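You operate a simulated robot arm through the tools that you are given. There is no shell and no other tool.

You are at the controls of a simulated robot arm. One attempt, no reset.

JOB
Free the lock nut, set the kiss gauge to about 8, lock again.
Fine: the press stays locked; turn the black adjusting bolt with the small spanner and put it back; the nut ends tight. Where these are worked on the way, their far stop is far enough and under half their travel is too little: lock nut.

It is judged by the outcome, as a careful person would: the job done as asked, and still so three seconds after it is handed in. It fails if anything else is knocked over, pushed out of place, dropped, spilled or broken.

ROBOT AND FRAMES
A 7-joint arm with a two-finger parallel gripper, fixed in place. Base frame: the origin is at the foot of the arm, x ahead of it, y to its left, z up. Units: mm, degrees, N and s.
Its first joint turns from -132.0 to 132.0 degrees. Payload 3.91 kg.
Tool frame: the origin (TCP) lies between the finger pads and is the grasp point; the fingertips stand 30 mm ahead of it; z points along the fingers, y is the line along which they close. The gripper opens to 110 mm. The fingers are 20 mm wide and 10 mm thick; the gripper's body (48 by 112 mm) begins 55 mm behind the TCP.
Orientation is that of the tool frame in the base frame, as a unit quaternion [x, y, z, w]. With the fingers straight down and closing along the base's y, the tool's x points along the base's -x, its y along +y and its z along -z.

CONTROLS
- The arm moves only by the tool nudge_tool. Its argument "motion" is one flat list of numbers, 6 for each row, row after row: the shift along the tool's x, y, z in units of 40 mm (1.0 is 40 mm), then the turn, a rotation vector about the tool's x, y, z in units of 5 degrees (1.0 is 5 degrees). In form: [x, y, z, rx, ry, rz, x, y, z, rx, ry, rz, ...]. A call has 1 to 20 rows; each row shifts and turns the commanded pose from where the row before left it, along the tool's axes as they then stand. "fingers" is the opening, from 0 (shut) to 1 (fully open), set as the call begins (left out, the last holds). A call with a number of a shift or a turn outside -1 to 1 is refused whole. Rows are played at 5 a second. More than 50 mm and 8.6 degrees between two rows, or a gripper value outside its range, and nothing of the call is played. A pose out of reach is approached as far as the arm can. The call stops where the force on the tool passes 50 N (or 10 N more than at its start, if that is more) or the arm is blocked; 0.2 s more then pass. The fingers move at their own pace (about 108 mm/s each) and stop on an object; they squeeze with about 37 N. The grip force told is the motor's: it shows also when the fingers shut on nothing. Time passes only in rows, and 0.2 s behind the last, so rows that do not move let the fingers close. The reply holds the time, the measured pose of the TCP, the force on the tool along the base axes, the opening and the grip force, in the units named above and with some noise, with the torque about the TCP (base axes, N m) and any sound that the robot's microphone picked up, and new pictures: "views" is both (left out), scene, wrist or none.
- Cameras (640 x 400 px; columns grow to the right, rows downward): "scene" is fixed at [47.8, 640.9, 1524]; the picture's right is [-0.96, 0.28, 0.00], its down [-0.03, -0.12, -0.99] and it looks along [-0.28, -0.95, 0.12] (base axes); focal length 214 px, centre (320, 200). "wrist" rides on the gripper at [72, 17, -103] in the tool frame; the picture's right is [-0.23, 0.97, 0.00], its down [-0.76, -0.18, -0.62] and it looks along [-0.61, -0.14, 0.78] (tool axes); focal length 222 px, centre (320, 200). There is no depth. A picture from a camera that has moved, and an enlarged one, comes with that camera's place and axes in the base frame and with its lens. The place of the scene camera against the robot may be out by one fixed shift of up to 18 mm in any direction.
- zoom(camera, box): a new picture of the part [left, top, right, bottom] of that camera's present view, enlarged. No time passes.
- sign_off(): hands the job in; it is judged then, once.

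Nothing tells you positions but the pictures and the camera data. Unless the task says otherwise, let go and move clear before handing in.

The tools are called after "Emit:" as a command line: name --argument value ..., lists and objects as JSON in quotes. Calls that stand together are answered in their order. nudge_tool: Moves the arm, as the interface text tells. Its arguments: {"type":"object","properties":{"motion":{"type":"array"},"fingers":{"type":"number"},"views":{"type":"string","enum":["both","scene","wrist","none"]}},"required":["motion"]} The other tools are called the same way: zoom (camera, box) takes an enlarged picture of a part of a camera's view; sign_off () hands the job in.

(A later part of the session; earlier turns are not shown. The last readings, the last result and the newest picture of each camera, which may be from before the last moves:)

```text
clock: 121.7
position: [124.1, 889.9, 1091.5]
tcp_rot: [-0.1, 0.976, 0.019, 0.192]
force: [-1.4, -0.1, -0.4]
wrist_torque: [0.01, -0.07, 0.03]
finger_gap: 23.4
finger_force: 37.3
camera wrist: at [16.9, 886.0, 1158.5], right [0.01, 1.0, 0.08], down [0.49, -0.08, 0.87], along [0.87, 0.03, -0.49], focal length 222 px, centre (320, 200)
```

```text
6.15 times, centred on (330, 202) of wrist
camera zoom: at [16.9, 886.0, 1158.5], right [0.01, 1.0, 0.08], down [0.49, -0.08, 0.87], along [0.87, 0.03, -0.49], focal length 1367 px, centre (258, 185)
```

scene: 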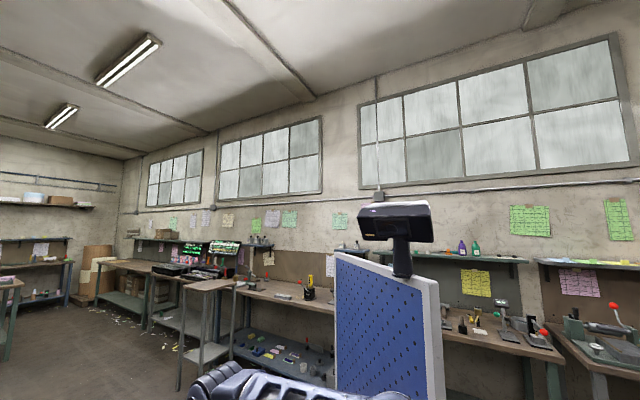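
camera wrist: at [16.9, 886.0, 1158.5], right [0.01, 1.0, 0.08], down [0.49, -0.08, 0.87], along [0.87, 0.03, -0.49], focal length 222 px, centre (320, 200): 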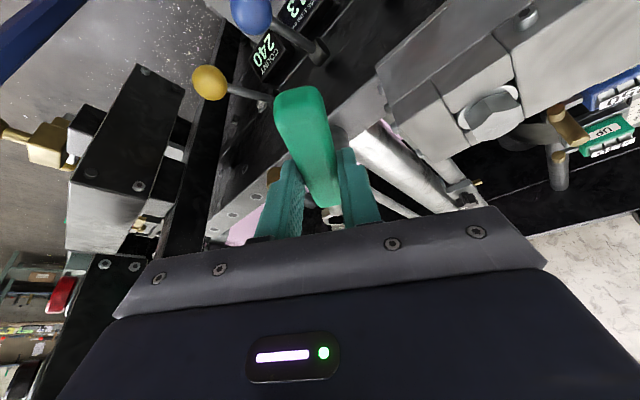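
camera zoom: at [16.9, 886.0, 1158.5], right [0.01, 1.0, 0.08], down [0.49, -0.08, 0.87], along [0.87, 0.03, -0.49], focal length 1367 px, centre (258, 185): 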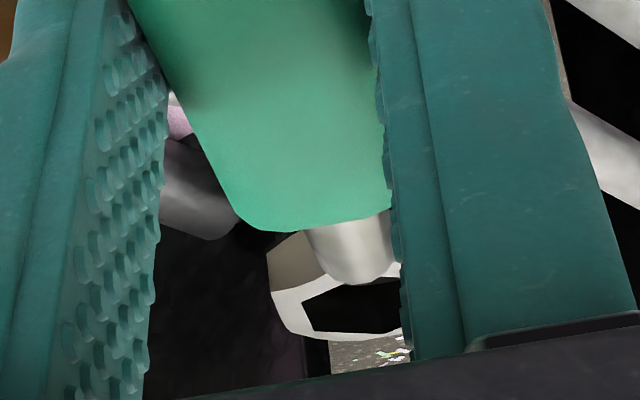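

I'm close to contact now, so I'll continue in 1.5 mm steps.

Emit:
nudge_tool --motion '[0.014, 0, 0.0347, 0, 0, 0]' --views "none"

Emit:
nudge_tool --motion '[0.014, 0, 0.0347, 0, 0, 0]' --views "none"

Emit:
nudge_tool --motion '[0.009, 0, 0.023, 0, 0, 0]' --views "wrist"

Emit:
zoom --camera "wrist" --box '[290, 170, 370, 235]'

```text
clock: 122.1
position: [123.2, 891.8, 1091.2]
tcp_rot: [-0.1, 0.976, 0.019, 0.192]
force: [-4.7, 1.3, 5.7]
wrist_torque: [0.17, -0.5, 0.18]
finger_gap: 23.2
finger_force: 36.9
```

```text
clock: 122.5
position: [123.6, 891.2, 1086.3]
tcp_rot: [-0.1, 0.976, 0.016, 0.192]
force: [-5.0, 3.7, -0.1]
wrist_torque: [0.09, 0.08, 0.32]
finger_gap: 23.4
finger_force: 36.4
```

```text
clock: 122.9
position: [122.8, 891.7, 1085.9]
tcp_rot: [-0.099, 0.976, 0.018, 0.192]
force: [-6.0, 0.2, -3.0]
wrist_torque: [-0.03, 0.3, 0.12]
finger_gap: 23.4
finger_force: 37.2
camera wrist: at [16.3, 886.5, 1153.7], right [0.01, 1.0, 0.08], down [0.49, -0.08, 0.87], along [0.87, 0.03, -0.49], focal length 222 px, centre (320, 200)
```

wrist: 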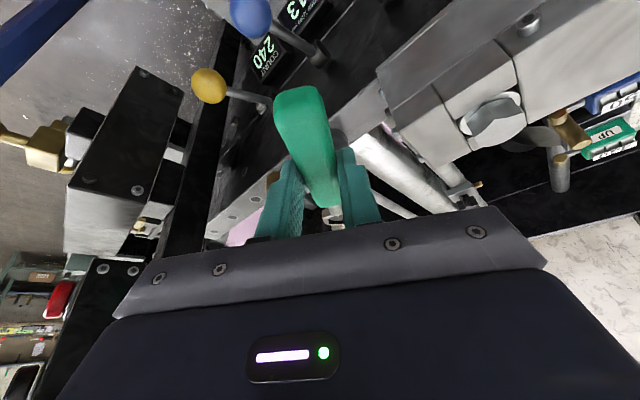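

```text
6.15 times, centred on (330, 202) of wrist
camera zoom: at [16.3, 886.5, 1153.7], right [0.01, 1.0, 0.08], down [0.49, -0.08, 0.87], along [0.87, 0.03, -0.49], focal length 1367 px, centre (258, 185)
```

zoom: 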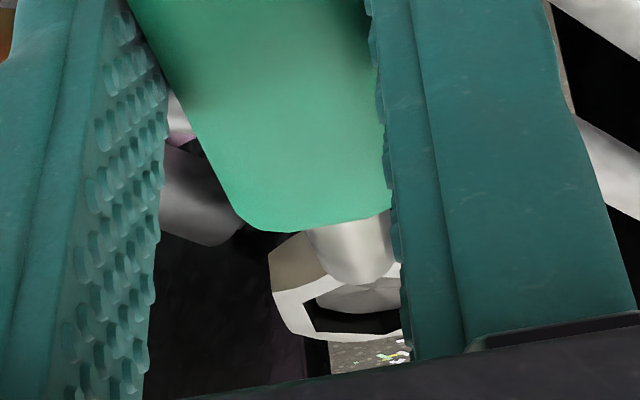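

It dropped over the bolt. I'll relieve the slight forward pressure, settle 2 mm lower and start turning counter-clockwise.

Emit:
nudge_tool --motion '[0.014, 0, -0.0056, 0, 0, 0, 0.0188, 0, 0.0462, 0, 0, 0]' --views "none"

Emit:
nudge_tool --motion '[-0.0021, -0.1058, 0.0009, -0.188, 0, -0.463, -0.0021, -0.1058, 0.0009, -0.188, 0, -0.463, -0.0021, -0.1058, 0.0009, -0.188, 0, -0.463, -0.0021, -0.1058, 0.0009, -0.188, 0, -0.463, -0.0021, -0.1058, 0.0009, -0.188, 0, -0.463, -0.0021, -0.1058, 0.0009, -0.188, 0, -0.463, -0.0021, -0.1058, 0.0009, -0.188, 0, -0.463, -0.0021, -0.1058, 0.0009, -0.188, 0, -0.463, -0.0021, -0.1058, 0.0009, -0.188, 0, -0.463, -0.0021, -0.1058, 0.0009, -0.188, 0, -0.463]' --views "wrist"

Emit:
zoom --camera "wrist" --box '[290, 170, 370, 235]'

```text
clock: 123.5
position: [122.3, 891.4, 1086.1]
tcp_rot: [-0.1, 0.976, 0.019, 0.192]
force: [-2.5, 2.2, -0.3]
wrist_torque: [0.1, 0.01, 0.21]
finger_gap: 23.6
finger_force: 36.3
```

```text
clock: 125.7
position: [140.9, 852.2, 1085.5]
tcp_rot: [-0.309, 0.932, 0.059, 0.182]
force: [-1.9, 1.3, -1.2]
wrist_torque: [0.04, 0.04, 0.13]
finger_gap: 23.4
finger_force: 37.0
camera wrist: at [45.2, 802.5, 1153.3], right [-0.41, 0.91, 0.08], down [0.48, 0.14, 0.87], along [0.77, 0.4, -0.49], focal length 222 px, centre (320, 200)
```

wrist: 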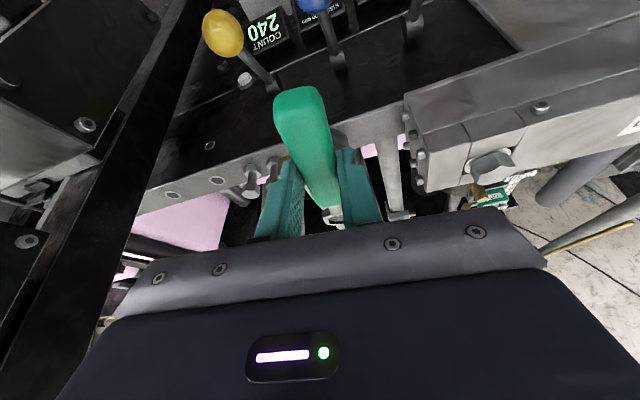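

```text
6.15 times, centred on (330, 202) of wrist
camera zoom: at [45.2, 802.5, 1153.3], right [-0.41, 0.91, 0.08], down [0.48, 0.14, 0.87], along [0.77, 0.4, -0.49], focal length 1367 px, centre (258, 185)
```

zoom: 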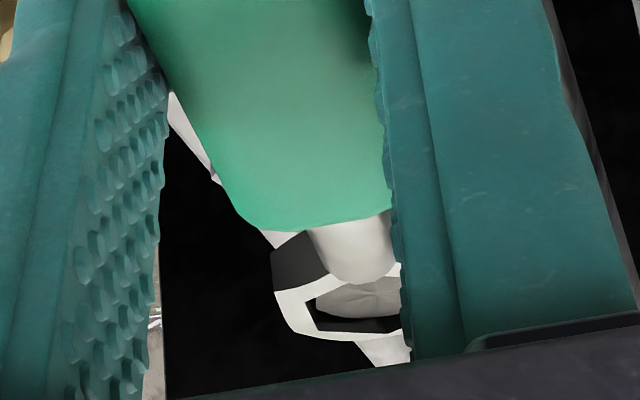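

The ring and bolt are turning together under light force. I'll continue to about 242°, then on to 264°.

Emit:
nudge_tool --motion '[-0.0021, -0.1058, 0.0009, -0.188, 0, -0.463, -0.0021, -0.1058, 0.0009, -0.188, 0, -0.463, -0.0021, -0.1058, 0.0009, -0.188, 0, -0.463, -0.0021, -0.1058, 0.0009, -0.188, 0, -0.463, -0.0021, -0.1058, 0.0009, -0.188, 0, -0.463, -0.0021, -0.1058, 0.0009, -0.188, 0, -0.463, -0.0021, -0.1058, 0.0009, -0.188, 0, -0.463, -0.0021, -0.1058, 0.0009, -0.188, 0, -0.463, -0.0021, -0.1058, 0.0009, -0.188, 0, -0.463, -0.0021, -0.1058, 0.0009, -0.188, 0, -0.463]' --views "none"

Emit:
nudge_tool --motion '[-0.0021, -0.1058, 0.0009, -0.188, 0, -0.463, -0.0021, -0.1058, 0.0009, -0.188, 0, -0.463, -0.0021, -0.1058, 0.0009, -0.188, 0, -0.463, -0.0021, -0.1058, 0.0009, -0.188, 0, -0.463, -0.0021, -0.1058, 0.0009, -0.188, 0, -0.463, -0.0021, -0.1058, 0.0009, -0.188, 0, -0.463, -0.0021, -0.1058, 0.0009, -0.188, 0, -0.463, -0.0021, -0.1058, 0.0009, -0.188, 0, -0.463, -0.0021, -0.1058, 0.0009, -0.188, 0, -0.463]' --views "wrist"

Emit:
zoom --camera "wrist" --box '[280, 0, 480, 80]'

Emit:
zoom --camera "wrist" --box '[290, 170, 370, 235]'

```text
clock: 127.9
position: [171.7, 825.4, 1086.8]
tcp_rot: [-0.502, 0.843, 0.097, 0.166]
force: [-2.0, 0.8, -1.6]
wrist_torque: [0.03, 0.02, 0.06]
finger_gap: 23.3
finger_force: 36.9
```

```text
clock: 129.9
position: [207.8, 814.3, 1087.3]
tcp_rot: [-0.657, 0.729, 0.127, 0.142]
force: [9.7, -8.1, -2.6]
wrist_torque: [-0.35, -0.32, -1.17]
finger_gap: 23.4
finger_force: 37.1
camera wrist: at [179.5, 710.1, 1154.0], right [-0.95, 0.31, 0.08], down [0.22, 0.45, 0.86], along [0.23, 0.84, -0.5], focal length 222 px, centre (320, 200)
```

wrist: 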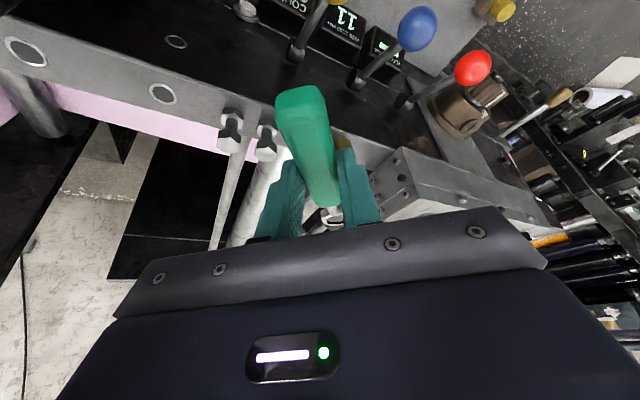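

```text
3.20 times, centred on (380, 40) of wrist
camera zoom: at [179.5, 710.1, 1154.0], right [-0.95, 0.31, 0.08], down [0.22, 0.45, 0.86], along [0.23, 0.84, -0.5], focal length 711 px, centre (128, 712)
```

zoom: 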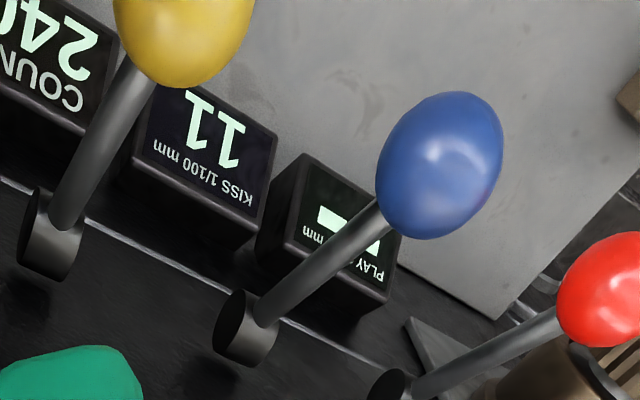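

```text
6.15 times, centred on (330, 202) of wrist
camera zoom: at [179.5, 710.1, 1154.0], right [-0.95, 0.31, 0.08], down [0.22, 0.45, 0.86], along [0.23, 0.84, -0.5], focal length 1367 px, centre (258, 185)
```

zoom: 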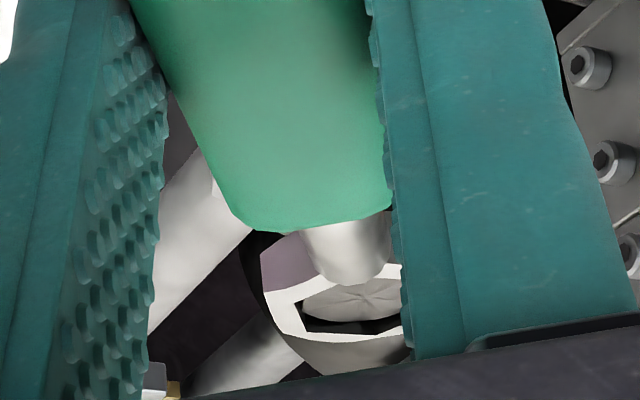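

KISS now reads 11, about 1 unit per 30° counter-clockwise, so roughly 90–95° more is needed. Next stroke: lift off, swing back 69°, and come down again to just above the bolt.

Emit:
nudge_tool --motion '[0, -0.02, 0, 0, 0, 0, -0.1035, 0, -0.2547, 0, 0, 0, -0.1035, 0, -0.2547, 0, 0, 0, -0.1035, 0.02, -0.2547, 0, 0, 0, -0.0085, 0.2114, 0.0035, 0.376, 0, 0.926, -0.0085, 0.2114, 0.0035, 0.376, 0, 0.926, -0.0085, 0.2114, 0.0035, 0.376, 0, 0.926, -0.0085, 0.2114, 0.0035, 0.376, 0, 0.926, -0.0085, 0.2114, 0.0035, 0.376, 0, 0.926, -0.0085, 0.2114, 0.0035, 0.376, 0, 0.926, -0.0085, 0.2114, 0.0035, 0.376, 0, 0.926, -0.0085, 0.2114, 0.0035, 0.376, 0, 0.926, -0.0085, 0.2114, 0.0035, 0.376, 0, 0.926, -0.0085, 0.2114, 0.0035, 0.376, 0, 0.926, -0.0085, 0.2114, 0.0035, 0.376, 0, 0.926, -0.0085, 0.2114, 0.0035, 0.376, 0, 0.926, -0.0085, 0.2114, 0.0035, 0.376, 0, 0.926, -0.0062, 0.1818, 0.0026, 0.323, 0, 0.796]' --views "none"

Emit:
nudge_tool --motion '[0.094, 0, 0.2315, 0, 0, 0, 0.094, 0, 0.2315, 0, 0, 0]' --views "wrist"

Emit:
zoom --camera "wrist" --box '[290, 170, 370, 235]'

```text
clock: 133.7
position: [122.4, 886.1, 1120.7]
tcp_rot: [-0.126, 0.973, 0.023, 0.191]
force: [-0.5, -0.5, -0.9]
wrist_torque: [0.0, 0.0, 0.0]
finger_gap: 23.4
finger_force: 36.9
```

```text
clock: 134.3
position: [123.0, 886.2, 1100.0]
tcp_rot: [-0.126, 0.973, 0.024, 0.191]
force: [-0.4, -0.1, -1.1]
wrist_torque: [-0.02, 0.0, 0.01]
finger_gap: 23.3
finger_force: 37.4
camera wrist: at [16.0, 874.4, 1166.5], right [-0.04, 1.0, 0.08], down [0.5, -0.05, 0.87], along [0.87, 0.08, -0.49], focal length 222 px, centre (320, 200)
```

wrist: 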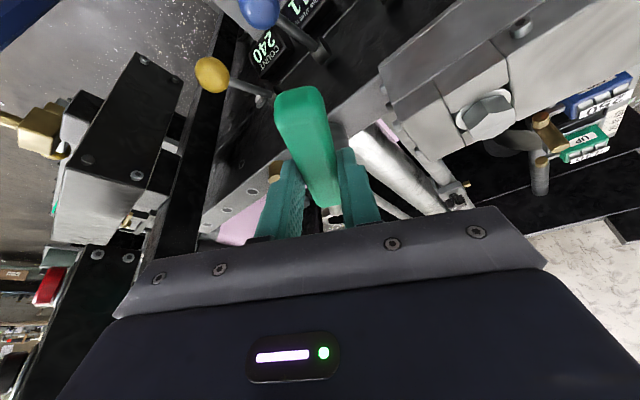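

```text
6.15 times, centred on (330, 202) of wrist
camera zoom: at [16.0, 874.4, 1166.5], right [-0.04, 1.0, 0.08], down [0.5, -0.05, 0.87], along [0.87, 0.08, -0.49], focal length 1367 px, centre (258, 185)
```

zoom: 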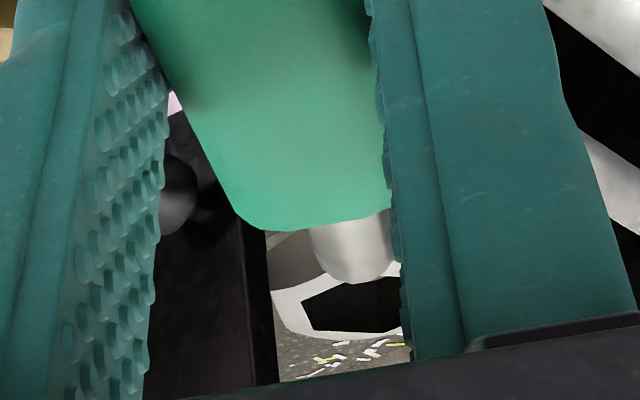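

I'm aligned at about 195° above the bolt. I'll lower gently with a 1 mm forward correction.

Emit:
nudge_tool --motion '[-0.023, 0, 0.0094, 0, 0, 0, 0.0376, 0, 0.0926, 0, 0, 0, 0.0376, 0, 0.0926, 0, 0, 0]' --views "none"

Emit:
nudge_tool --motion '[0.014, 0, 0.0347, 0, 0, 0]' --views "none"

Emit:
nudge_tool --motion '[0.014, 0, 0.0347, 0, 0, 0]' --views "wrist"

Emit:
zoom --camera "wrist" --box '[290, 170, 370, 235]'

```text
clock: 135.1
position: [124.1, 886.3, 1092.6]
tcp_rot: [-0.125, 0.973, 0.023, 0.191]
force: [-0.3, 1.7, 1.2]
wrist_torque: [0.09, -0.12, 0.07]
finger_gap: 23.1
finger_force: 36.5
```

```text
clock: 135.5
position: [124.8, 885.9, 1089.5]
tcp_rot: [-0.126, 0.973, 0.025, 0.192]
force: [0.6, -0.3, -0.8]
wrist_torque: [-0.02, 0.03, -0.01]
finger_gap: 23.4
finger_force: 37.2
```

```text
clock: 135.9
position: [124.3, 885.7, 1087.9]
tcp_rot: [-0.126, 0.973, 0.024, 0.191]
force: [-0.4, 2.2, -1.4]
wrist_torque: [0.1, -0.05, 0.19]
finger_gap: 23.4
finger_force: 37.4
camera wrist: at [17.1, 875.0, 1155.1], right [-0.04, 1.0, 0.08], down [0.5, -0.05, 0.87], along [0.87, 0.08, -0.49], focal length 222 px, centre (320, 200)
```

wrist: 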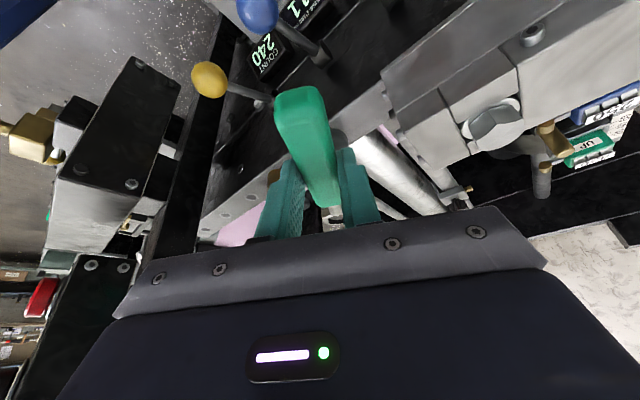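

```text
6.15 times, centred on (330, 202) of wrist
camera zoom: at [17.1, 875.0, 1155.1], right [-0.04, 1.0, 0.08], down [0.5, -0.05, 0.87], along [0.87, 0.08, -0.49], focal length 1367 px, centre (258, 185)
```

zoom: 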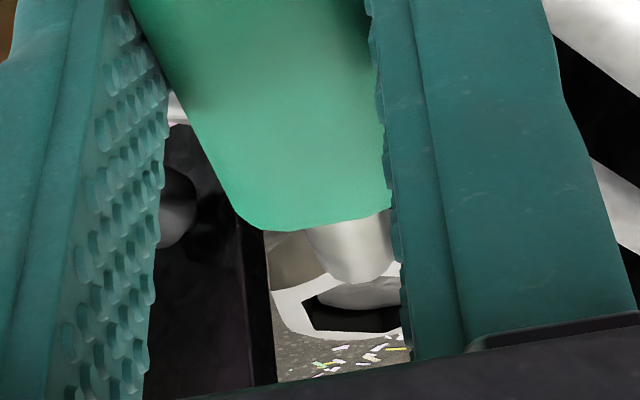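

It's engaged on the first try. I'll settle slightly lower and turn counter-clockwise.

Emit:
nudge_tool --motion '[0.0235, 0, 0.0579, 0, 0, 0, -0.0021, -0.1058, 0.0009, -0.188, 0, -0.463, -0.0021, -0.1058, 0.0009, -0.188, 0, -0.463, -0.0021, -0.1058, 0.0009, -0.188, 0, -0.463, -0.0021, -0.1058, 0.0009, -0.188, 0, -0.463, -0.0021, -0.1058, 0.0009, -0.188, 0, -0.463, -0.0021, -0.1058, 0.0009, -0.188, 0, -0.463, -0.0021, -0.1058, 0.0009, -0.188, 0, -0.463, -0.0021, -0.1058, 0.0009, -0.188, 0, -0.463, -0.0021, -0.1058, 0.0009, -0.188, 0, -0.463, -0.0021, -0.1058, 0.0009, -0.188, 0, -0.463, -0.0021, -0.1058, 0.0009, -0.188, 0, -0.463, -0.0021, -0.1058, 0.0009, -0.188, 0, -0.463, -0.0021, -0.1058, 0.0009, -0.188, 0, -0.463, -0.0021, -0.1058, 0.0009, -0.188, 0, -0.463]' --views "none"

Emit:
nudge_tool --motion '[-0.0021, -0.1058, 0.0009, -0.188, 0, -0.463, -0.0021, -0.1058, 0.0009, -0.188, 0, -0.463, -0.0021, -0.1058, 0.0009, -0.188, 0, -0.463, -0.0021, -0.1058, 0.0009, -0.188, 0, -0.463, -0.0021, -0.1058, 0.0009, -0.188, 0, -0.463, -0.0021, -0.1058, 0.0009, -0.188, 0, -0.463, -0.0021, -0.1058, 0.0009, -0.188, 0, -0.463, -0.0021, -0.1058, 0.0009, -0.188, 0, -0.463, -0.0021, -0.1058, 0.0009, -0.188, 0, -0.463, -0.0021, -0.1058, 0.0009, -0.188, 0, -0.463, -0.0021, -0.1058, 0.0009, -0.188, 0, -0.463, -0.0021, -0.1058, 0.0009, -0.188, 0, -0.463, -0.0021, -0.1058, 0.0009, -0.188, 0, -0.463]' --views "wrist"

Emit:
zoom --camera "wrist" --box '[280, 0, 480, 80]'

Emit:
zoom --camera "wrist" --box '[290, 170, 370, 235]'

```text
clock: 139.1
position: [154.9, 836.6, 1087.4]
tcp_rot: [-0.412, 0.89, 0.08, 0.175]
force: [-2.5, -4.8, -1.6]
wrist_torque: [-0.17, 0.06, -0.23]
finger_gap: 23.1
finger_force: 36.5
```

```text
clock: 141.9
position: [203.8, 814.2, 1088.2]
tcp_rot: [-0.645, 0.74, 0.125, 0.145]
force: [3.6, -12.0, -0.7]
wrist_torque: [-0.32, -0.11, -0.54]
finger_gap: 23.3
finger_force: 37.0
camera wrist: at [173.1, 711.5, 1155.2], right [-0.94, 0.34, 0.08], down [0.24, 0.44, 0.86], along [0.26, 0.83, -0.5], focal length 222 px, centre (320, 200)
```

wrist: 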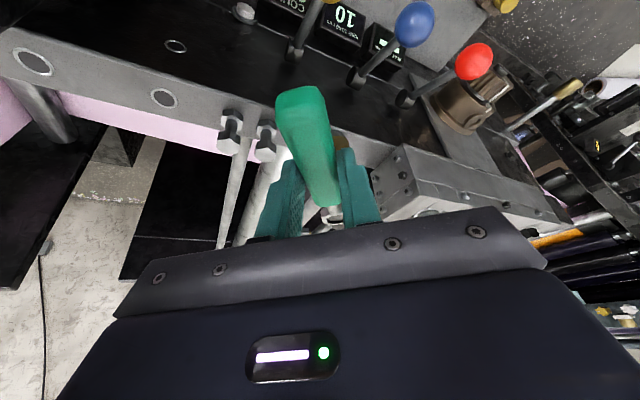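

```text
3.20 times, centred on (380, 40) of wrist
camera zoom: at [173.1, 711.5, 1155.2], right [-0.94, 0.34, 0.08], down [0.24, 0.44, 0.86], along [0.26, 0.83, -0.5], focal length 711 px, centre (128, 712)
```

zoom: 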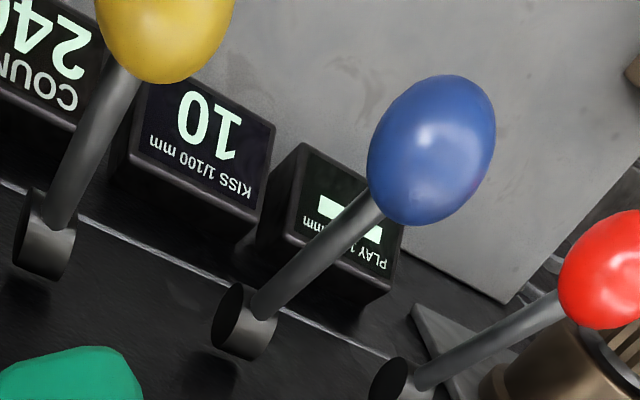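

```text
6.15 times, centred on (330, 202) of wrist
camera zoom: at [173.1, 711.5, 1155.2], right [-0.94, 0.34, 0.08], down [0.24, 0.44, 0.86], along [0.26, 0.83, -0.5], focal length 1367 px, centre (258, 185)
```

zoom: 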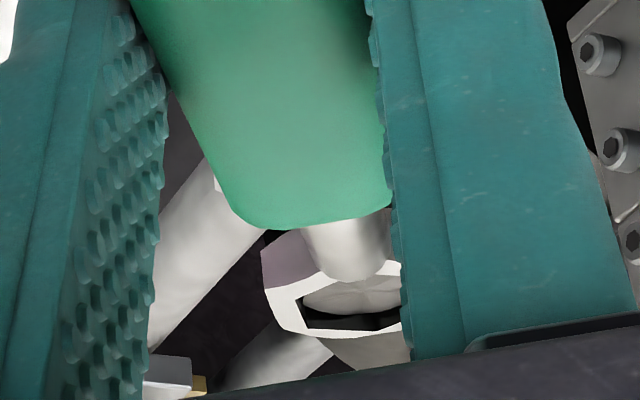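

KISS reads 10, so it's about 36–40° per unit and roughly 60° more is needed. I'll lift off, swing back 69° and re-engage.

Emit:
nudge_tool --motion '[0.0185, 0, -0.0075, 0, 0, 0, -0.1035, 0, -0.2547, 0, 0, 0, -0.1035, 0, -0.2547, 0, 0, 0, -0.1035, 0, -0.2547, 0, 0, 0, -0.0085, 0.2114, 0.0035, 0.376, 0, 0.926, -0.0085, 0.2114, 0.0035, 0.376, 0, 0.926, -0.0085, 0.2114, 0.0035, 0.376, 0, 0.926, -0.0085, 0.2114, 0.0035, 0.376, 0, 0.926, -0.0085, 0.2114, 0.0035, 0.376, 0, 0.926, -0.0085, 0.2114, 0.0035, 0.376, 0, 0.926, -0.0085, 0.2114, 0.0035, 0.376, 0, 0.926, -0.0085, 0.2114, 0.0035, 0.376, 0, 0.926, -0.0085, 0.2114, 0.0035, 0.376, 0, 0.926, -0.0085, 0.2114, 0.0035, 0.376, 0, 0.926, -0.0085, 0.2114, 0.0035, 0.376, 0, 0.926, -0.0085, 0.2114, 0.0035, 0.376, 0, 0.926, -0.0085, 0.2114, 0.0035, 0.376, 0, 0.926, -0.006, 0.1776, 0.0025, 0.316, 0, 0.778]' --views "none"

Emit:
nudge_tool --motion '[0.094, 0, 0.2315, 0, 0, 0, 0.094, 0, 0.2315, 0, 0, 0, 0.0376, 0, 0.0926, 0, 0, 0]' --views "none"

Emit:
nudge_tool --motion '[0.0188, 0, 0.0463, 0, 0, 0]' --views "wrist"

Emit:
zoom --camera "wrist" --box '[290, 170, 370, 235]'

```text
clock: 145.7
position: [121.8, 888.7, 1120.3]
tcp_rot: [-0.11, 0.975, 0.022, 0.191]
force: [0.4, -0.3, -1.2]
wrist_torque: [0.0, 0.05, -0.04]
finger_gap: 23.3
finger_force: 37.1
```

```text
clock: 146.5
position: [120.7, 888.2, 1096.6]
tcp_rot: [-0.11, 0.975, 0.022, 0.191]
force: [0.8, 0.4, -1.5]
wrist_torque: [0.0, 0.03, 0.03]
finger_gap: 23.3
finger_force: 37.0
```

```text
clock: 146.9
position: [121.7, 889.0, 1093.5]
tcp_rot: [-0.11, 0.975, 0.02, 0.191]
force: [1.2, 0.8, -0.4]
wrist_torque: [-0.02, 0.01, 0.03]
finger_gap: 23.4
finger_force: 36.9
camera wrist: at [14.3, 881.3, 1161.4], right [-0.01, 1.0, 0.08], down [0.5, -0.07, 0.86], along [0.87, 0.05, -0.49], focal length 222 px, centre (320, 200)
```

wrist: 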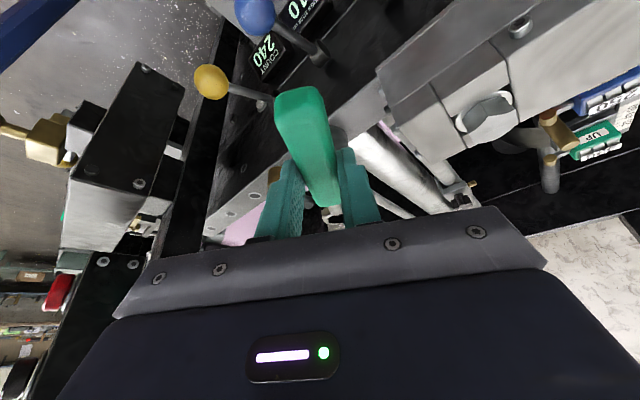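

```text
6.15 times, centred on (330, 202) of wrist
camera zoom: at [14.3, 881.3, 1161.4], right [-0.01, 1.0, 0.08], down [0.5, -0.07, 0.86], along [0.87, 0.05, -0.49], focal length 1367 px, centre (258, 185)
```

zoom: 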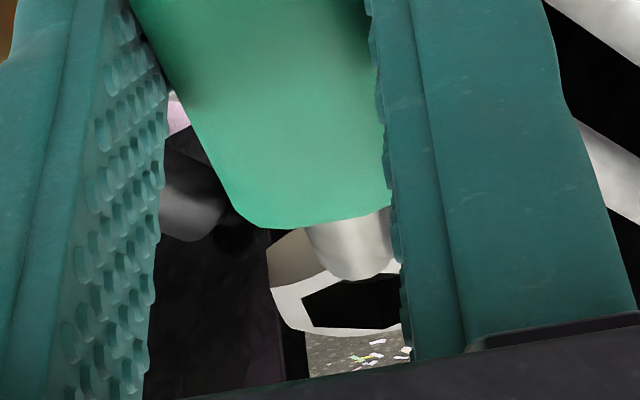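

The ring sits about 1.5 mm short, so I'll correct forward and lower the last part in small steps.

Emit:
nudge_tool --motion '[-0.035, 0, 0.0141, 0, 0, 0, 0.0141, 0, 0.0347, 0, 0, 0]' --views "none"

Emit:
nudge_tool --motion '[0.0141, 0, 0.0347, 0, 0, 0]' --views "none"

Emit:
nudge_tool --motion '[0.0141, 0, 0.0347, 0, 0, 0]' --views "wrist"

Emit:
zoom --camera "wrist" --box '[290, 170, 370, 235]'

```text
clock: 147.5
position: [124.3, 889.9, 1092.2]
tcp_rot: [-0.11, 0.975, 0.02, 0.191]
force: [0.1, 0.5, -1.5]
wrist_torque: [-0.03, 0.02, -0.01]
finger_gap: 23.3
finger_force: 37.1
```

```text
clock: 147.9
position: [122.3, 889.1, 1091.6]
tcp_rot: [-0.11, 0.975, 0.022, 0.192]
force: [0.4, -0.3, -1.4]
wrist_torque: [-0.03, 0.03, 0.01]
finger_gap: 23.3
finger_force: 36.6
```

```text
clock: 148.3
position: [123.0, 889.9, 1089.5]
tcp_rot: [-0.111, 0.975, 0.022, 0.192]
force: [0.1, 1.0, -1.1]
wrist_torque: [0.03, 0.0, 0.07]
finger_gap: 23.2
finger_force: 37.2
camera wrist: at [16.2, 881.5, 1157.0], right [-0.01, 1.0, 0.09], down [0.5, -0.07, 0.86], along [0.87, 0.05, -0.49], focal length 222 px, centre (320, 200)
```

wrist: 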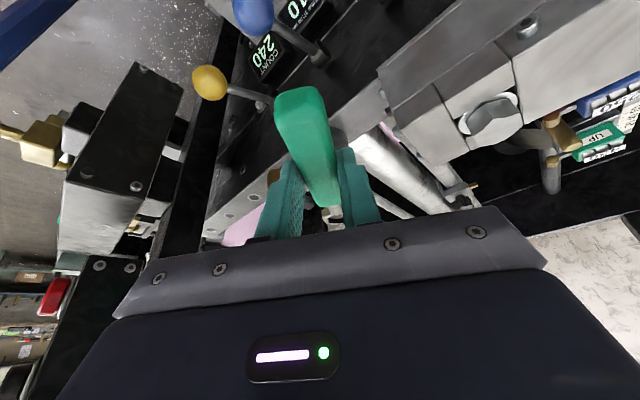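

```text
6.15 times, centred on (330, 202) of wrist
camera zoom: at [16.2, 881.5, 1157.0], right [-0.01, 1.0, 0.09], down [0.5, -0.07, 0.86], along [0.87, 0.05, -0.49], focal length 1367 px, centre (258, 185)
```

zoom: 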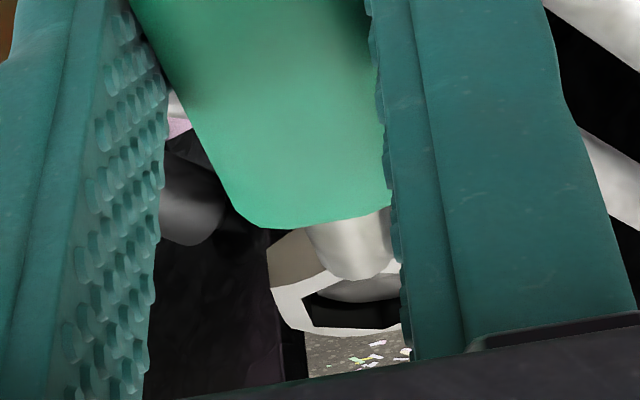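

It's engaged again. I'll settle lower and turn to about 238°, then watch the display in smaller steps.

Emit:
nudge_tool --motion '[0.0141, 0, 0.0347, 0, 0, 0, 0.0141, 0, 0.0347, 0, 0, 0, -0.0021, -0.1058, 0.0009, -0.188, 0, -0.463, -0.0021, -0.1058, 0.0009, -0.188, 0, -0.463, -0.0021, -0.1058, 0.0009, -0.188, 0, -0.463, -0.0021, -0.1058, 0.0009, -0.188, 0, -0.463, -0.0021, -0.1058, 0.0009, -0.188, 0, -0.463, -0.0021, -0.1058, 0.0009, -0.188, 0, -0.463, -0.0021, -0.1058, 0.0009, -0.188, 0, -0.463, -0.0021, -0.1058, 0.0009, -0.188, 0, -0.463, -0.0021, -0.1058, 0.0009, -0.188, 0, -0.463, -0.0021, -0.1058, 0.0009, -0.188, 0, -0.463, -0.0021, -0.1058, 0.0009, -0.188, 0, -0.463, -0.0021, -0.1058, 0.0009, -0.188, 0, -0.463, -0.0021, -0.1058, 0.0009, -0.188, 0, -0.463, -0.0021, -0.1058, 0.0009, -0.188, 0, -0.463, -0.0021, -0.1058, 0.0009, -0.188, 0, -0.463, -0.0021, -0.1058, 0.0009, -0.188, 0, -0.463, -0.0021, -0.1058, 0.0009, -0.188, 0, -0.463, -0.0021, -0.1058, 0.0009, -0.188, 0, -0.463]' --views "wrist"

Emit:
zoom --camera "wrist" --box '[260, 0, 460, 80]'

Emit:
zoom --camera "wrist" --box '[290, 170, 370, 235]'

```text
clock: 152.5
position: [166.5, 828.8, 1088.5]
tcp_rot: [-0.475, 0.859, 0.092, 0.168]
force: [-1.2, -7.2, -0.9]
wrist_torque: [-0.18, 0.04, -0.3]
finger_gap: 23.4
finger_force: 36.8
camera wrist: at [95.3, 747.4, 1154.8], right [-0.71, 0.7, 0.08], down [0.4, 0.3, 0.86], along [0.58, 0.65, -0.5], focal length 222 px, centre (320, 200)
```

wrist: 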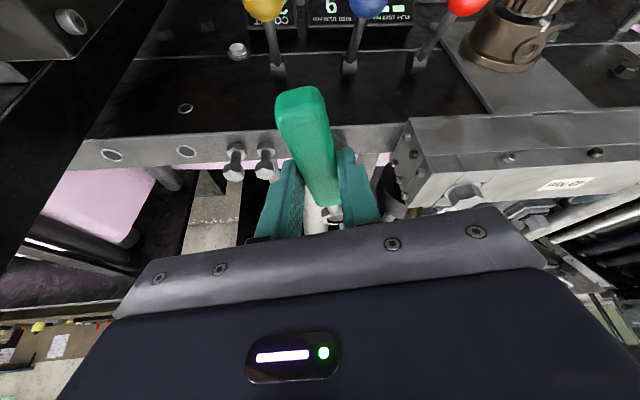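

```text
3.20 times, centred on (360, 40) of wrist
camera zoom: at [95.3, 747.4, 1154.8], right [-0.71, 0.7, 0.08], down [0.4, 0.3, 0.86], along [0.58, 0.65, -0.5], focal length 711 px, centre (192, 712)
```

zoom: 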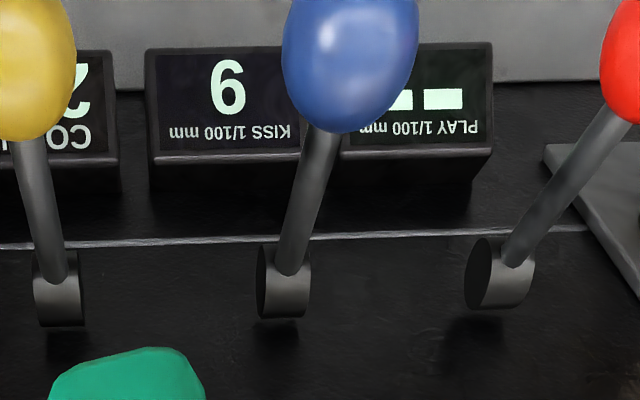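

```text
6.15 times, centred on (330, 202) of wrist
camera zoom: at [95.3, 747.4, 1154.8], right [-0.71, 0.7, 0.08], down [0.4, 0.3, 0.86], along [0.58, 0.65, -0.5], focal length 1367 px, centre (258, 185)
```

zoom: 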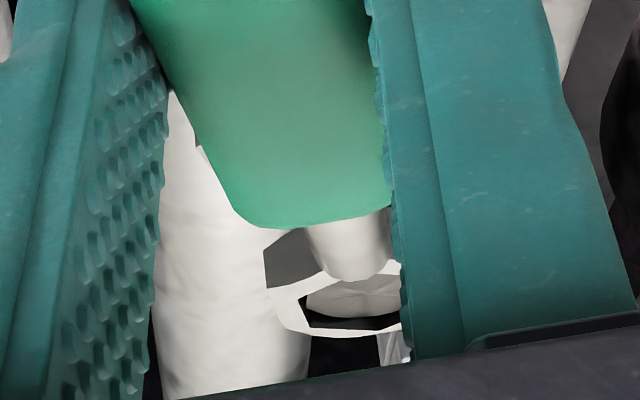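

The single digit is now 6 or 9, and the picture is upside down, so I'll zoom closer to be sure.

Emit:
zoom --camera "wrist" --box '[300, 10, 350, 50]'

```text
10.00 times, centred on (325, 30) of wrist
camera zoom: at [95.3, 747.4, 1154.8], right [-0.71, 0.7, 0.08], down [0.4, 0.3, 0.86], along [0.58, 0.65, -0.5], focal length 2221 px, centre (270, 1900)
```

zoom: 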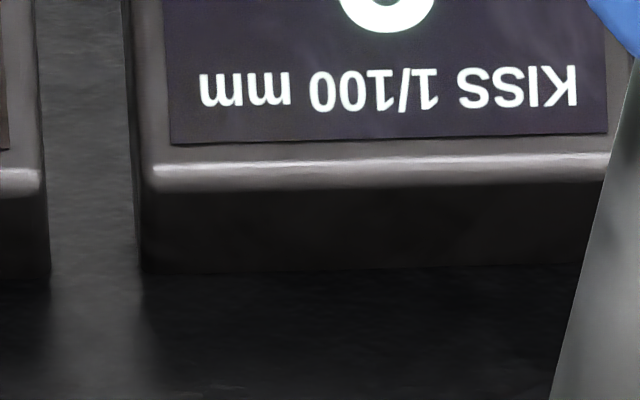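

Emit:
zoom --camera "wrist" --box '[310, 0, 350, 25]'

```text
16.00 times, centred on (330, 12) of wrist
camera zoom: at [95.3, 747.4, 1154.8], right [-0.71, 0.7, 0.08], down [0.4, 0.3, 0.86], along [0.58, 0.65, -0.5], focal length 3554 px, centre (160, 3200)
```

zoom: 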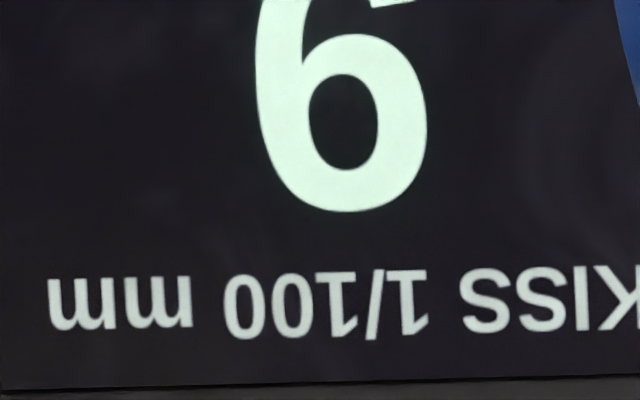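

It reads 9 (upright). I'll turn another 7.5° and look again.

Emit:
nudge_tool --motion '[-0.0021, -0.1058, 0.0009, -0.188, 0, -0.463, -0.0021, -0.1058, 0.0009, -0.188, 0, -0.463, -0.0021, -0.1058, 0.0009, -0.188, 0, -0.463]' --views "wrist"

Emit:
zoom --camera "wrist" --box '[280, 0, 440, 50]'

```text
clock: 153.3
position: [177.6, 822.6, 1087.2]
tcp_rot: [-0.529, 0.826, 0.102, 0.162]
force: [2.7, -9.0, 2.1]
wrist_torque: [0.08, -0.25, -0.59]
finger_gap: 23.4
finger_force: 37.3
camera wrist: at [117.4, 732.8, 1154.4], right [-0.8, 0.6, 0.08], down [0.36, 0.35, 0.86], along [0.49, 0.72, -0.5], focal length 222 px, centre (320, 200)
```

wrist: 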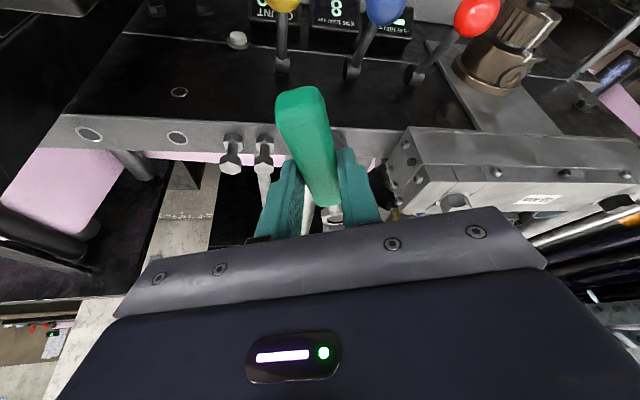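

```text
4.00 times, centred on (360, 25) of wrist
camera zoom: at [117.4, 732.8, 1154.4], right [-0.8, 0.6, 0.08], down [0.36, 0.35, 0.86], along [0.49, 0.72, -0.5], focal length 888 px, centre (160, 900)
```

zoom: 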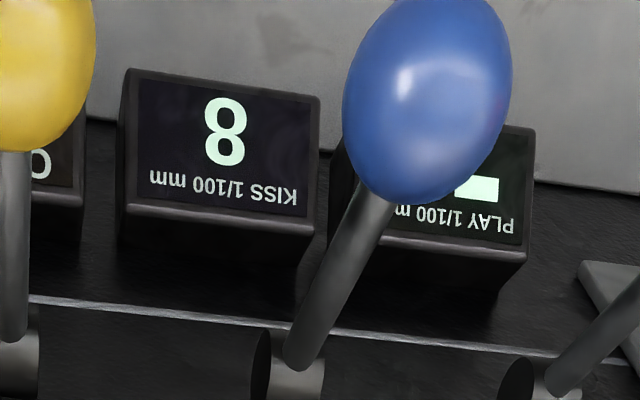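

KISS reads 8. The changeover from 9 happened just before, so I'll go about 15° further to sit in the middle of 8.

Emit:
nudge_tool --motion '[-0.0021, -0.1058, 0.0009, -0.188, 0, -0.463, -0.0021, -0.1058, 0.0009, -0.188, 0, -0.463, -0.0021, -0.1058, 0.0009, -0.188, 0, -0.463, -0.0021, -0.1058, 0.0009, -0.188, 0, -0.463, -0.0021, -0.1058, 0.0009, -0.188, 0, -0.463]' --views "wrist"

Emit:
zoom --camera "wrist" --box '[280, 0, 440, 50]'

```text
clock: 154.5
position: [196.0, 815.6, 1087.2]
tcp_rot: [-0.616, 0.764, 0.119, 0.15]
force: [7.2, -4.6, -4.8]
wrist_torque: [-0.51, -0.13, -0.86]
finger_gap: 23.1
finger_force: 36.8
camera wrist: at [157.8, 715.2, 1154.5], right [-0.91, 0.41, 0.08], down [0.27, 0.42, 0.86], along [0.32, 0.81, -0.5], focal length 222 px, centre (320, 200)
```

wrist: 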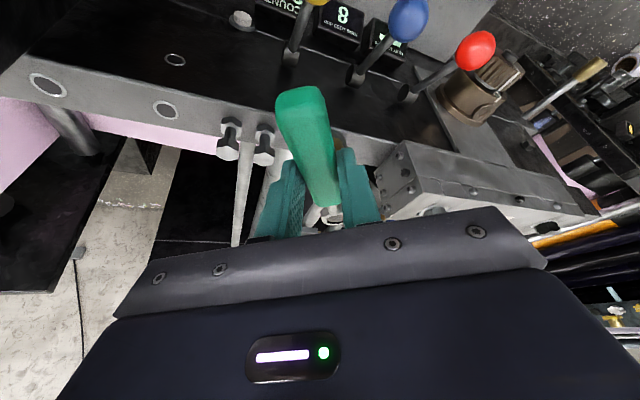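

```text
4.00 times, centred on (360, 25) of wrist
camera zoom: at [157.8, 715.2, 1154.5], right [-0.91, 0.41, 0.08], down [0.27, 0.42, 0.86], along [0.32, 0.81, -0.5], focal length 888 px, centre (160, 900)
```

zoom: 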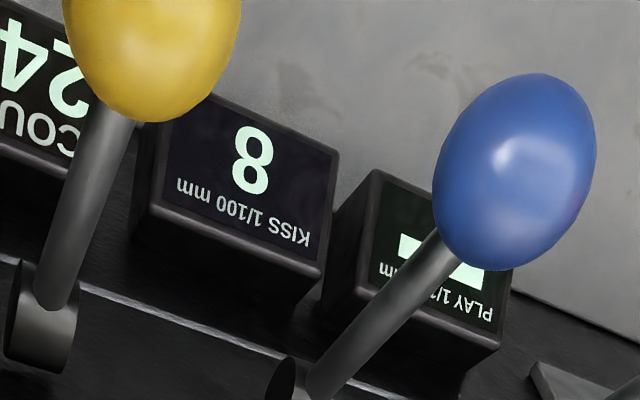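

KISS shows a steady 8. Now I'll unload the ring by turning back a few degrees within its play, lift off the bolt and move clear.

Emit:
nudge_tool --motion '[-0.0021, 0.1058, 0.0009, 0.188, 0, 0.463, -0.0021, 0.1058, 0.0009, 0.188, 0, 0.463, -0.052, 0, -0.127, 0, 0, 0, -0.1035, 0, -0.2547, 0, 0, 0, -0.1035, 0, -0.2547, 0, 0, 0, -0.1035, 0, -0.2547, 0, 0, 0]' --views "none"

Emit:
nudge_tool --motion '[0.458, 0.985, -0.186, 0, 0, 0, 0.458, 0.985, -0.186, 0, 0, 0, 0.458, 0.985, -0.186, 0, 0, 0, 0.458, 0.985, -0.186, 0, 0, 0]' --views "wrist"

Emit:
zoom --camera "wrist" --box '[180, 20, 400, 150]'

```text
clock: 155.9
position: [188.7, 817.1, 1125.9]
tcp_rot: [-0.582, 0.79, 0.113, 0.154]
force: [-0.2, 0.5, -2.1]
wrist_torque: [-0.02, 0.01, -0.01]
finger_gap: 23.4
finger_force: 37.4
```

```text
clock: 156.9
position: [17.9, 788.8, 1123.0]
tcp_rot: [-0.581, 0.791, 0.112, 0.155]
force: [0.9, 0.6, -1.3]
wrist_torque: [-0.05, 0.06, 0.04]
finger_gap: 23.3
finger_force: 37.0
camera wrist: at [-29.0, 691.6, 1191.1], right [-0.87, 0.49, 0.08], down [0.31, 0.4, 0.86], along [0.39, 0.78, -0.5], focal length 222 px, centre (320, 200)
```

wrist: 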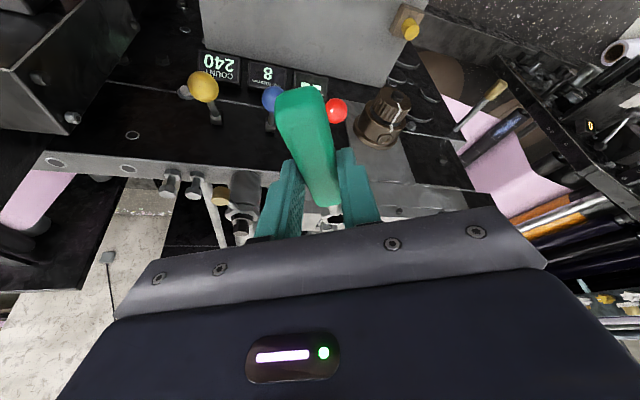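

```text
2.91 times, centred on (290, 85) of wrist
camera zoom: at [-29.0, 691.6, 1191.1], right [-0.87, 0.49, 0.08], down [0.31, 0.4, 0.86], along [0.39, 0.78, -0.5], focal length 646 px, centre (407, 534)
```

zoom: 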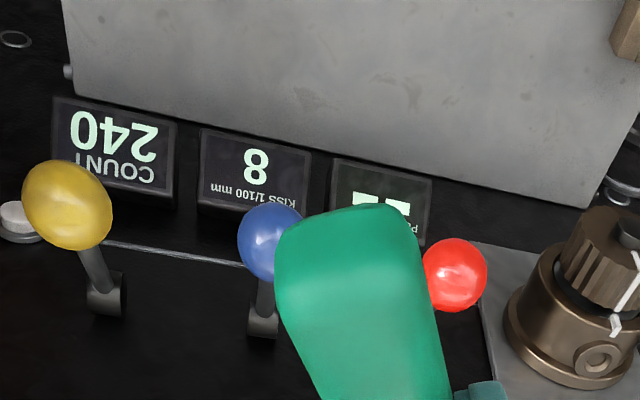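

KISS holds at 8 with the spanner off. I'll now turn back toward the tray heading at this height.

Emit:
nudge_tool --motion '[0, 0, 0, 0.376, 0, 0.926, 0, 0, 0, 0.376, 0, 0.926, 0, 0, 0, 0.376, 0, 0.926, 0, 0, 0, 0.376, 0, 0.926, 0, 0, 0, 0.376, 0, 0.926, 0, 0, 0, 0.376, 0, 0.926, 0, 0, 0, 0.376, 0, 0.926, 0, 0, 0, 0.376, 0, 0.926, 0, 0, 0, 0.376, 0, 0.926, 0, 0, 0, 0.376, 0, 0.926, 0, 0, 0, 0.376, 0, 0.926, 0, 0, 0, 0.376, 0, 0.926, 0, 0, 0, 0.376, 0, 0.926, 0, 0, 0, 0.376, 0, 0.926, 0, 0, 0, 0.376, 0, 0.926, 0, 0, 0, 0.376, 0, 0.926, 0, 0, 0, 0.376, 0, 0.926, 0, 0, 0, 0.376, 0, 0.926, 0, 0, 0, 0.376, 0, 0.926, 0, 0, 0, 0.376, 0, 0.926]' --views "none"

Emit:
nudge_tool --motion '[0, 0, 0, 0.376, 0, 0.926, 0, 0, 0, 0.376, 0, 0.926, 0, 0, 0, 0.226, 0, 0.556]' --views "wrist"

```text
clock: 161.1
position: [13.9, 790.1, 1126.0]
tcp_rot: [0.232, 0.954, -0.044, 0.186]
force: [0.3, -0.2, -1.7]
wrist_torque: [0.02, 0.0, 0.02]
finger_gap: 23.3
finger_force: 37.0
```

```text
clock: 161.9
position: [14.3, 790.9, 1125.5]
tcp_rot: [0.338, 0.922, -0.066, 0.18]
force: [0.3, -0.5, -1.5]
wrist_torque: [0.05, 0.01, 0.0]
finger_gap: 23.0
finger_force: 36.7
camera wrist: at [-55.9, 870.4, 1193.2], right [0.79, 0.61, 0.09], down [0.24, -0.44, 0.86], along [0.56, -0.66, -0.5], focal length 222 px, centre (320, 200)
```

wrist: 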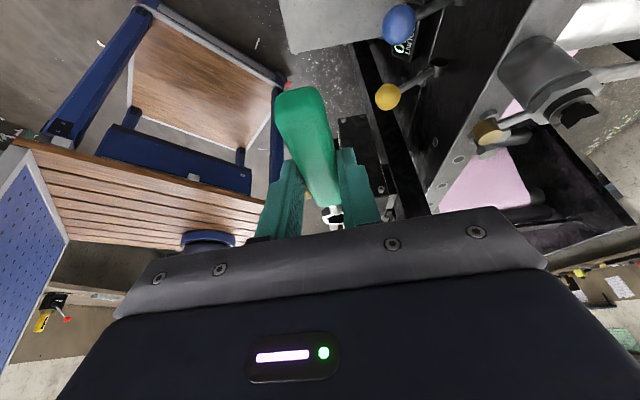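

The heading is right for the tray. I'll correct a few millimetres and descend straight down to about z 700.

Emit:
nudge_tool --motion '[-0.1065, -0.027, 0.0433, 0, 0, 0, 0.341, 0, 0.839, 0, 0, 0, 0.341, 0, 0.839, 0, 0, 0, 0.341, 0, 0.839, 0, 0, 0, 0.341, 0, 0.839, 0, 0, 0, 0.341, 0, 0.839, 0, 0, 0, 0.341, 0, 0.839, 0, 0, 0, 0.341, 0, 0.839, 0, 0, 0, 0.341, 0, 0.839, 0, 0, 0, 0.341, 0, 0.839, 0, 0, 0, 0.341, 0, 0.839, 0, 0, 0, 0.2, 0, 0.493, 0, 0, 0, 0.15, 0, 0.37, 0, 0, 0, 0.1, 0, 0.2465, 0, 0, 0]' --views "wrist"

Emit:
zoom --camera "wrist" --box '[230, 60, 430, 240]'

```text
clock: 164.9
position: [19.6, 784.8, 716.2]
tcp_rot: [0.337, 0.922, -0.066, 0.181]
force: [0.6, -0.2, -1.8]
wrist_torque: [0.03, 0.03, 0.04]
finger_gap: 23.3
finger_force: 36.4
camera wrist: at [-51.2, 865.8, 783.5], right [0.79, 0.61, 0.09], down [0.24, -0.44, 0.86], along [0.56, -0.66, -0.5], focal length 222 px, centre (320, 200)
```

wrist: 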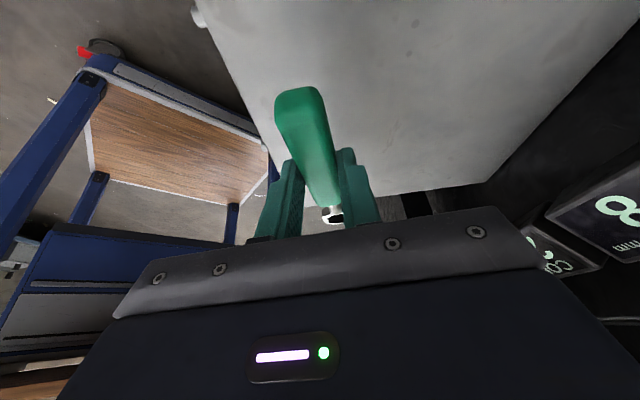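

```text
2.22 times, centred on (330, 150) of wrist
camera zoom: at [-51.2, 865.8, 783.5], right [0.79, 0.61, 0.09], down [0.24, -0.44, 0.86], along [0.56, -0.66, -0.5], focal length 494 px, centre (298, 311)
```

zoom: 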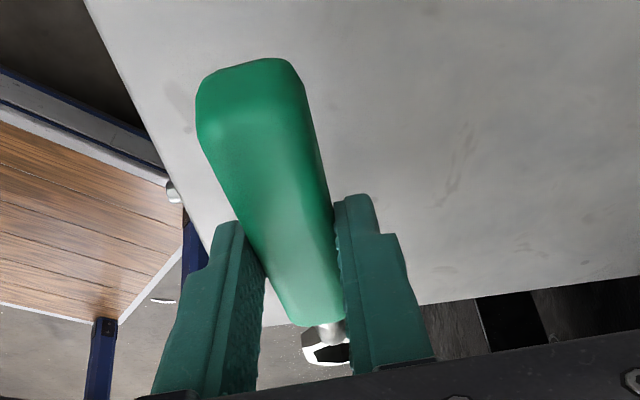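

I'm over the tray. I'll descend more slowly and feel for the surface.

Emit:
nudge_tool --motion '[0.058, 0, -0.0235, 0, 0, 0, 0.1883, 0, 0.4632, 0, 0, 0, 0.1506, 0, 0.3706, 0, 0, 0]' --views "none"

Emit:
nudge_tool --motion '[0.0282, 0, 0.0695, 0, 0, 0]' --views "none"

Emit:
nudge_tool --motion '[0.0141, 0, 0.0347, 0, 0, 0]' --views "none"

```text
clock: 165.7
position: [17.1, 786.9, 680.3]
tcp_rot: [0.337, 0.922, -0.065, 0.181]
force: [0.4, 0.9, -0.8]
wrist_torque: [0.02, 0.01, 0.01]
finger_gap: 23.3
finger_force: 36.6
```

```text
clock: 166.1
position: [16.5, 786.6, 676.9]
tcp_rot: [0.337, 0.922, -0.066, 0.181]
force: [-0.1, -0.1, -1.3]
wrist_torque: [0.02, 0.0, 0.0]
finger_gap: 23.5
finger_force: 37.2
```

```text
clock: 166.5
position: [16.8, 785.9, 675.9]
tcp_rot: [0.337, 0.921, -0.066, 0.181]
force: [0.4, -0.4, -1.3]
wrist_torque: [0.01, 0.01, -0.02]
finger_gap: 23.3
finger_force: 37.6
```

No contact yet at z about 675. I'll keep lowering in 1–1.5 mm steps.

Emit:
nudge_tool --motion '[0.0141, 0, 0.0347, 0, 0, 0]' --views "none"

Emit:
nudge_tool --motion '[0.0094, 0, 0.0232, 0, 0, 0]' --views "none"

Emit:
nudge_tool --motion '[0.0094, 0, 0.0232, 0, 0, 0]' --views "wrist"

Emit:
zoom --camera "wrist" --box '[230, 60, 430, 240]'

```text
clock: 166.9
position: [17.8, 785.6, 675.1]
tcp_rot: [0.337, 0.922, -0.065, 0.181]
force: [-0.2, -1.5, 4.0]
wrist_torque: [-0.53, -0.51, -0.16]
finger_gap: 23.5
finger_force: 36.7
```

```text
clock: 167.3
position: [17.2, 787.6, 673.9]
tcp_rot: [0.337, 0.922, -0.066, 0.181]
force: [2.0, -1.8, 11.5]
wrist_torque: [-0.97, -1.13, -0.11]
finger_gap: 23.5
finger_force: 36.9
```

```text
clock: 167.7
position: [16.7, 786.5, 672.7]
tcp_rot: [0.337, 0.922, -0.065, 0.18]
force: [2.6, 0.6, 11.1]
wrist_torque: [-0.92, -1.06, 0.22]
finger_gap: 23.3
finger_force: 37.4
camera wrist: at [-53.3, 867.8, 740.0], right [0.79, 0.61, 0.09], down [0.24, -0.44, 0.86], along [0.56, -0.66, -0.5], focal length 222 px, centre (320, 200)
```

wrist: 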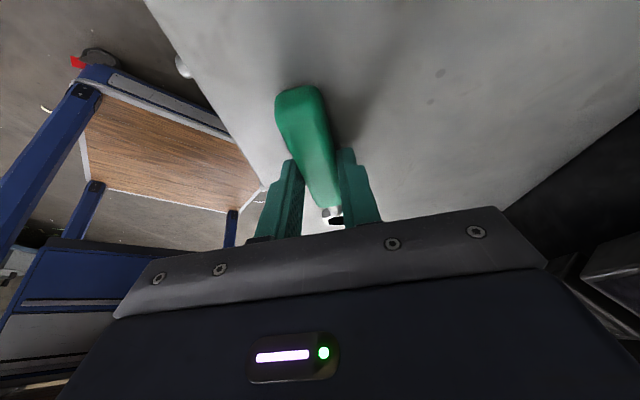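

```text
2.22 times, centred on (330, 150) of wrist
camera zoom: at [-53.3, 867.8, 740.0], right [0.79, 0.61, 0.09], down [0.24, -0.44, 0.86], along [0.56, -0.66, -0.5], focal length 494 px, centre (298, 311)
```

zoom: 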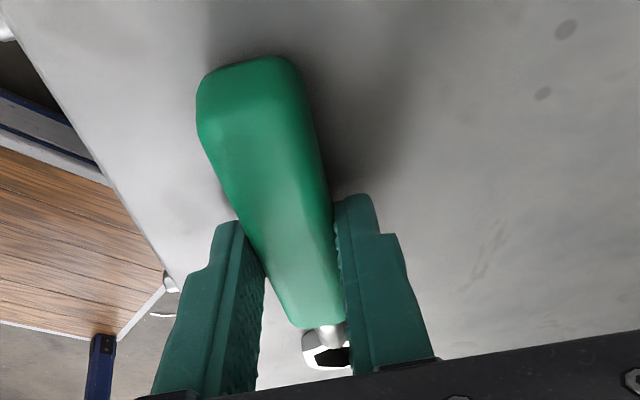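

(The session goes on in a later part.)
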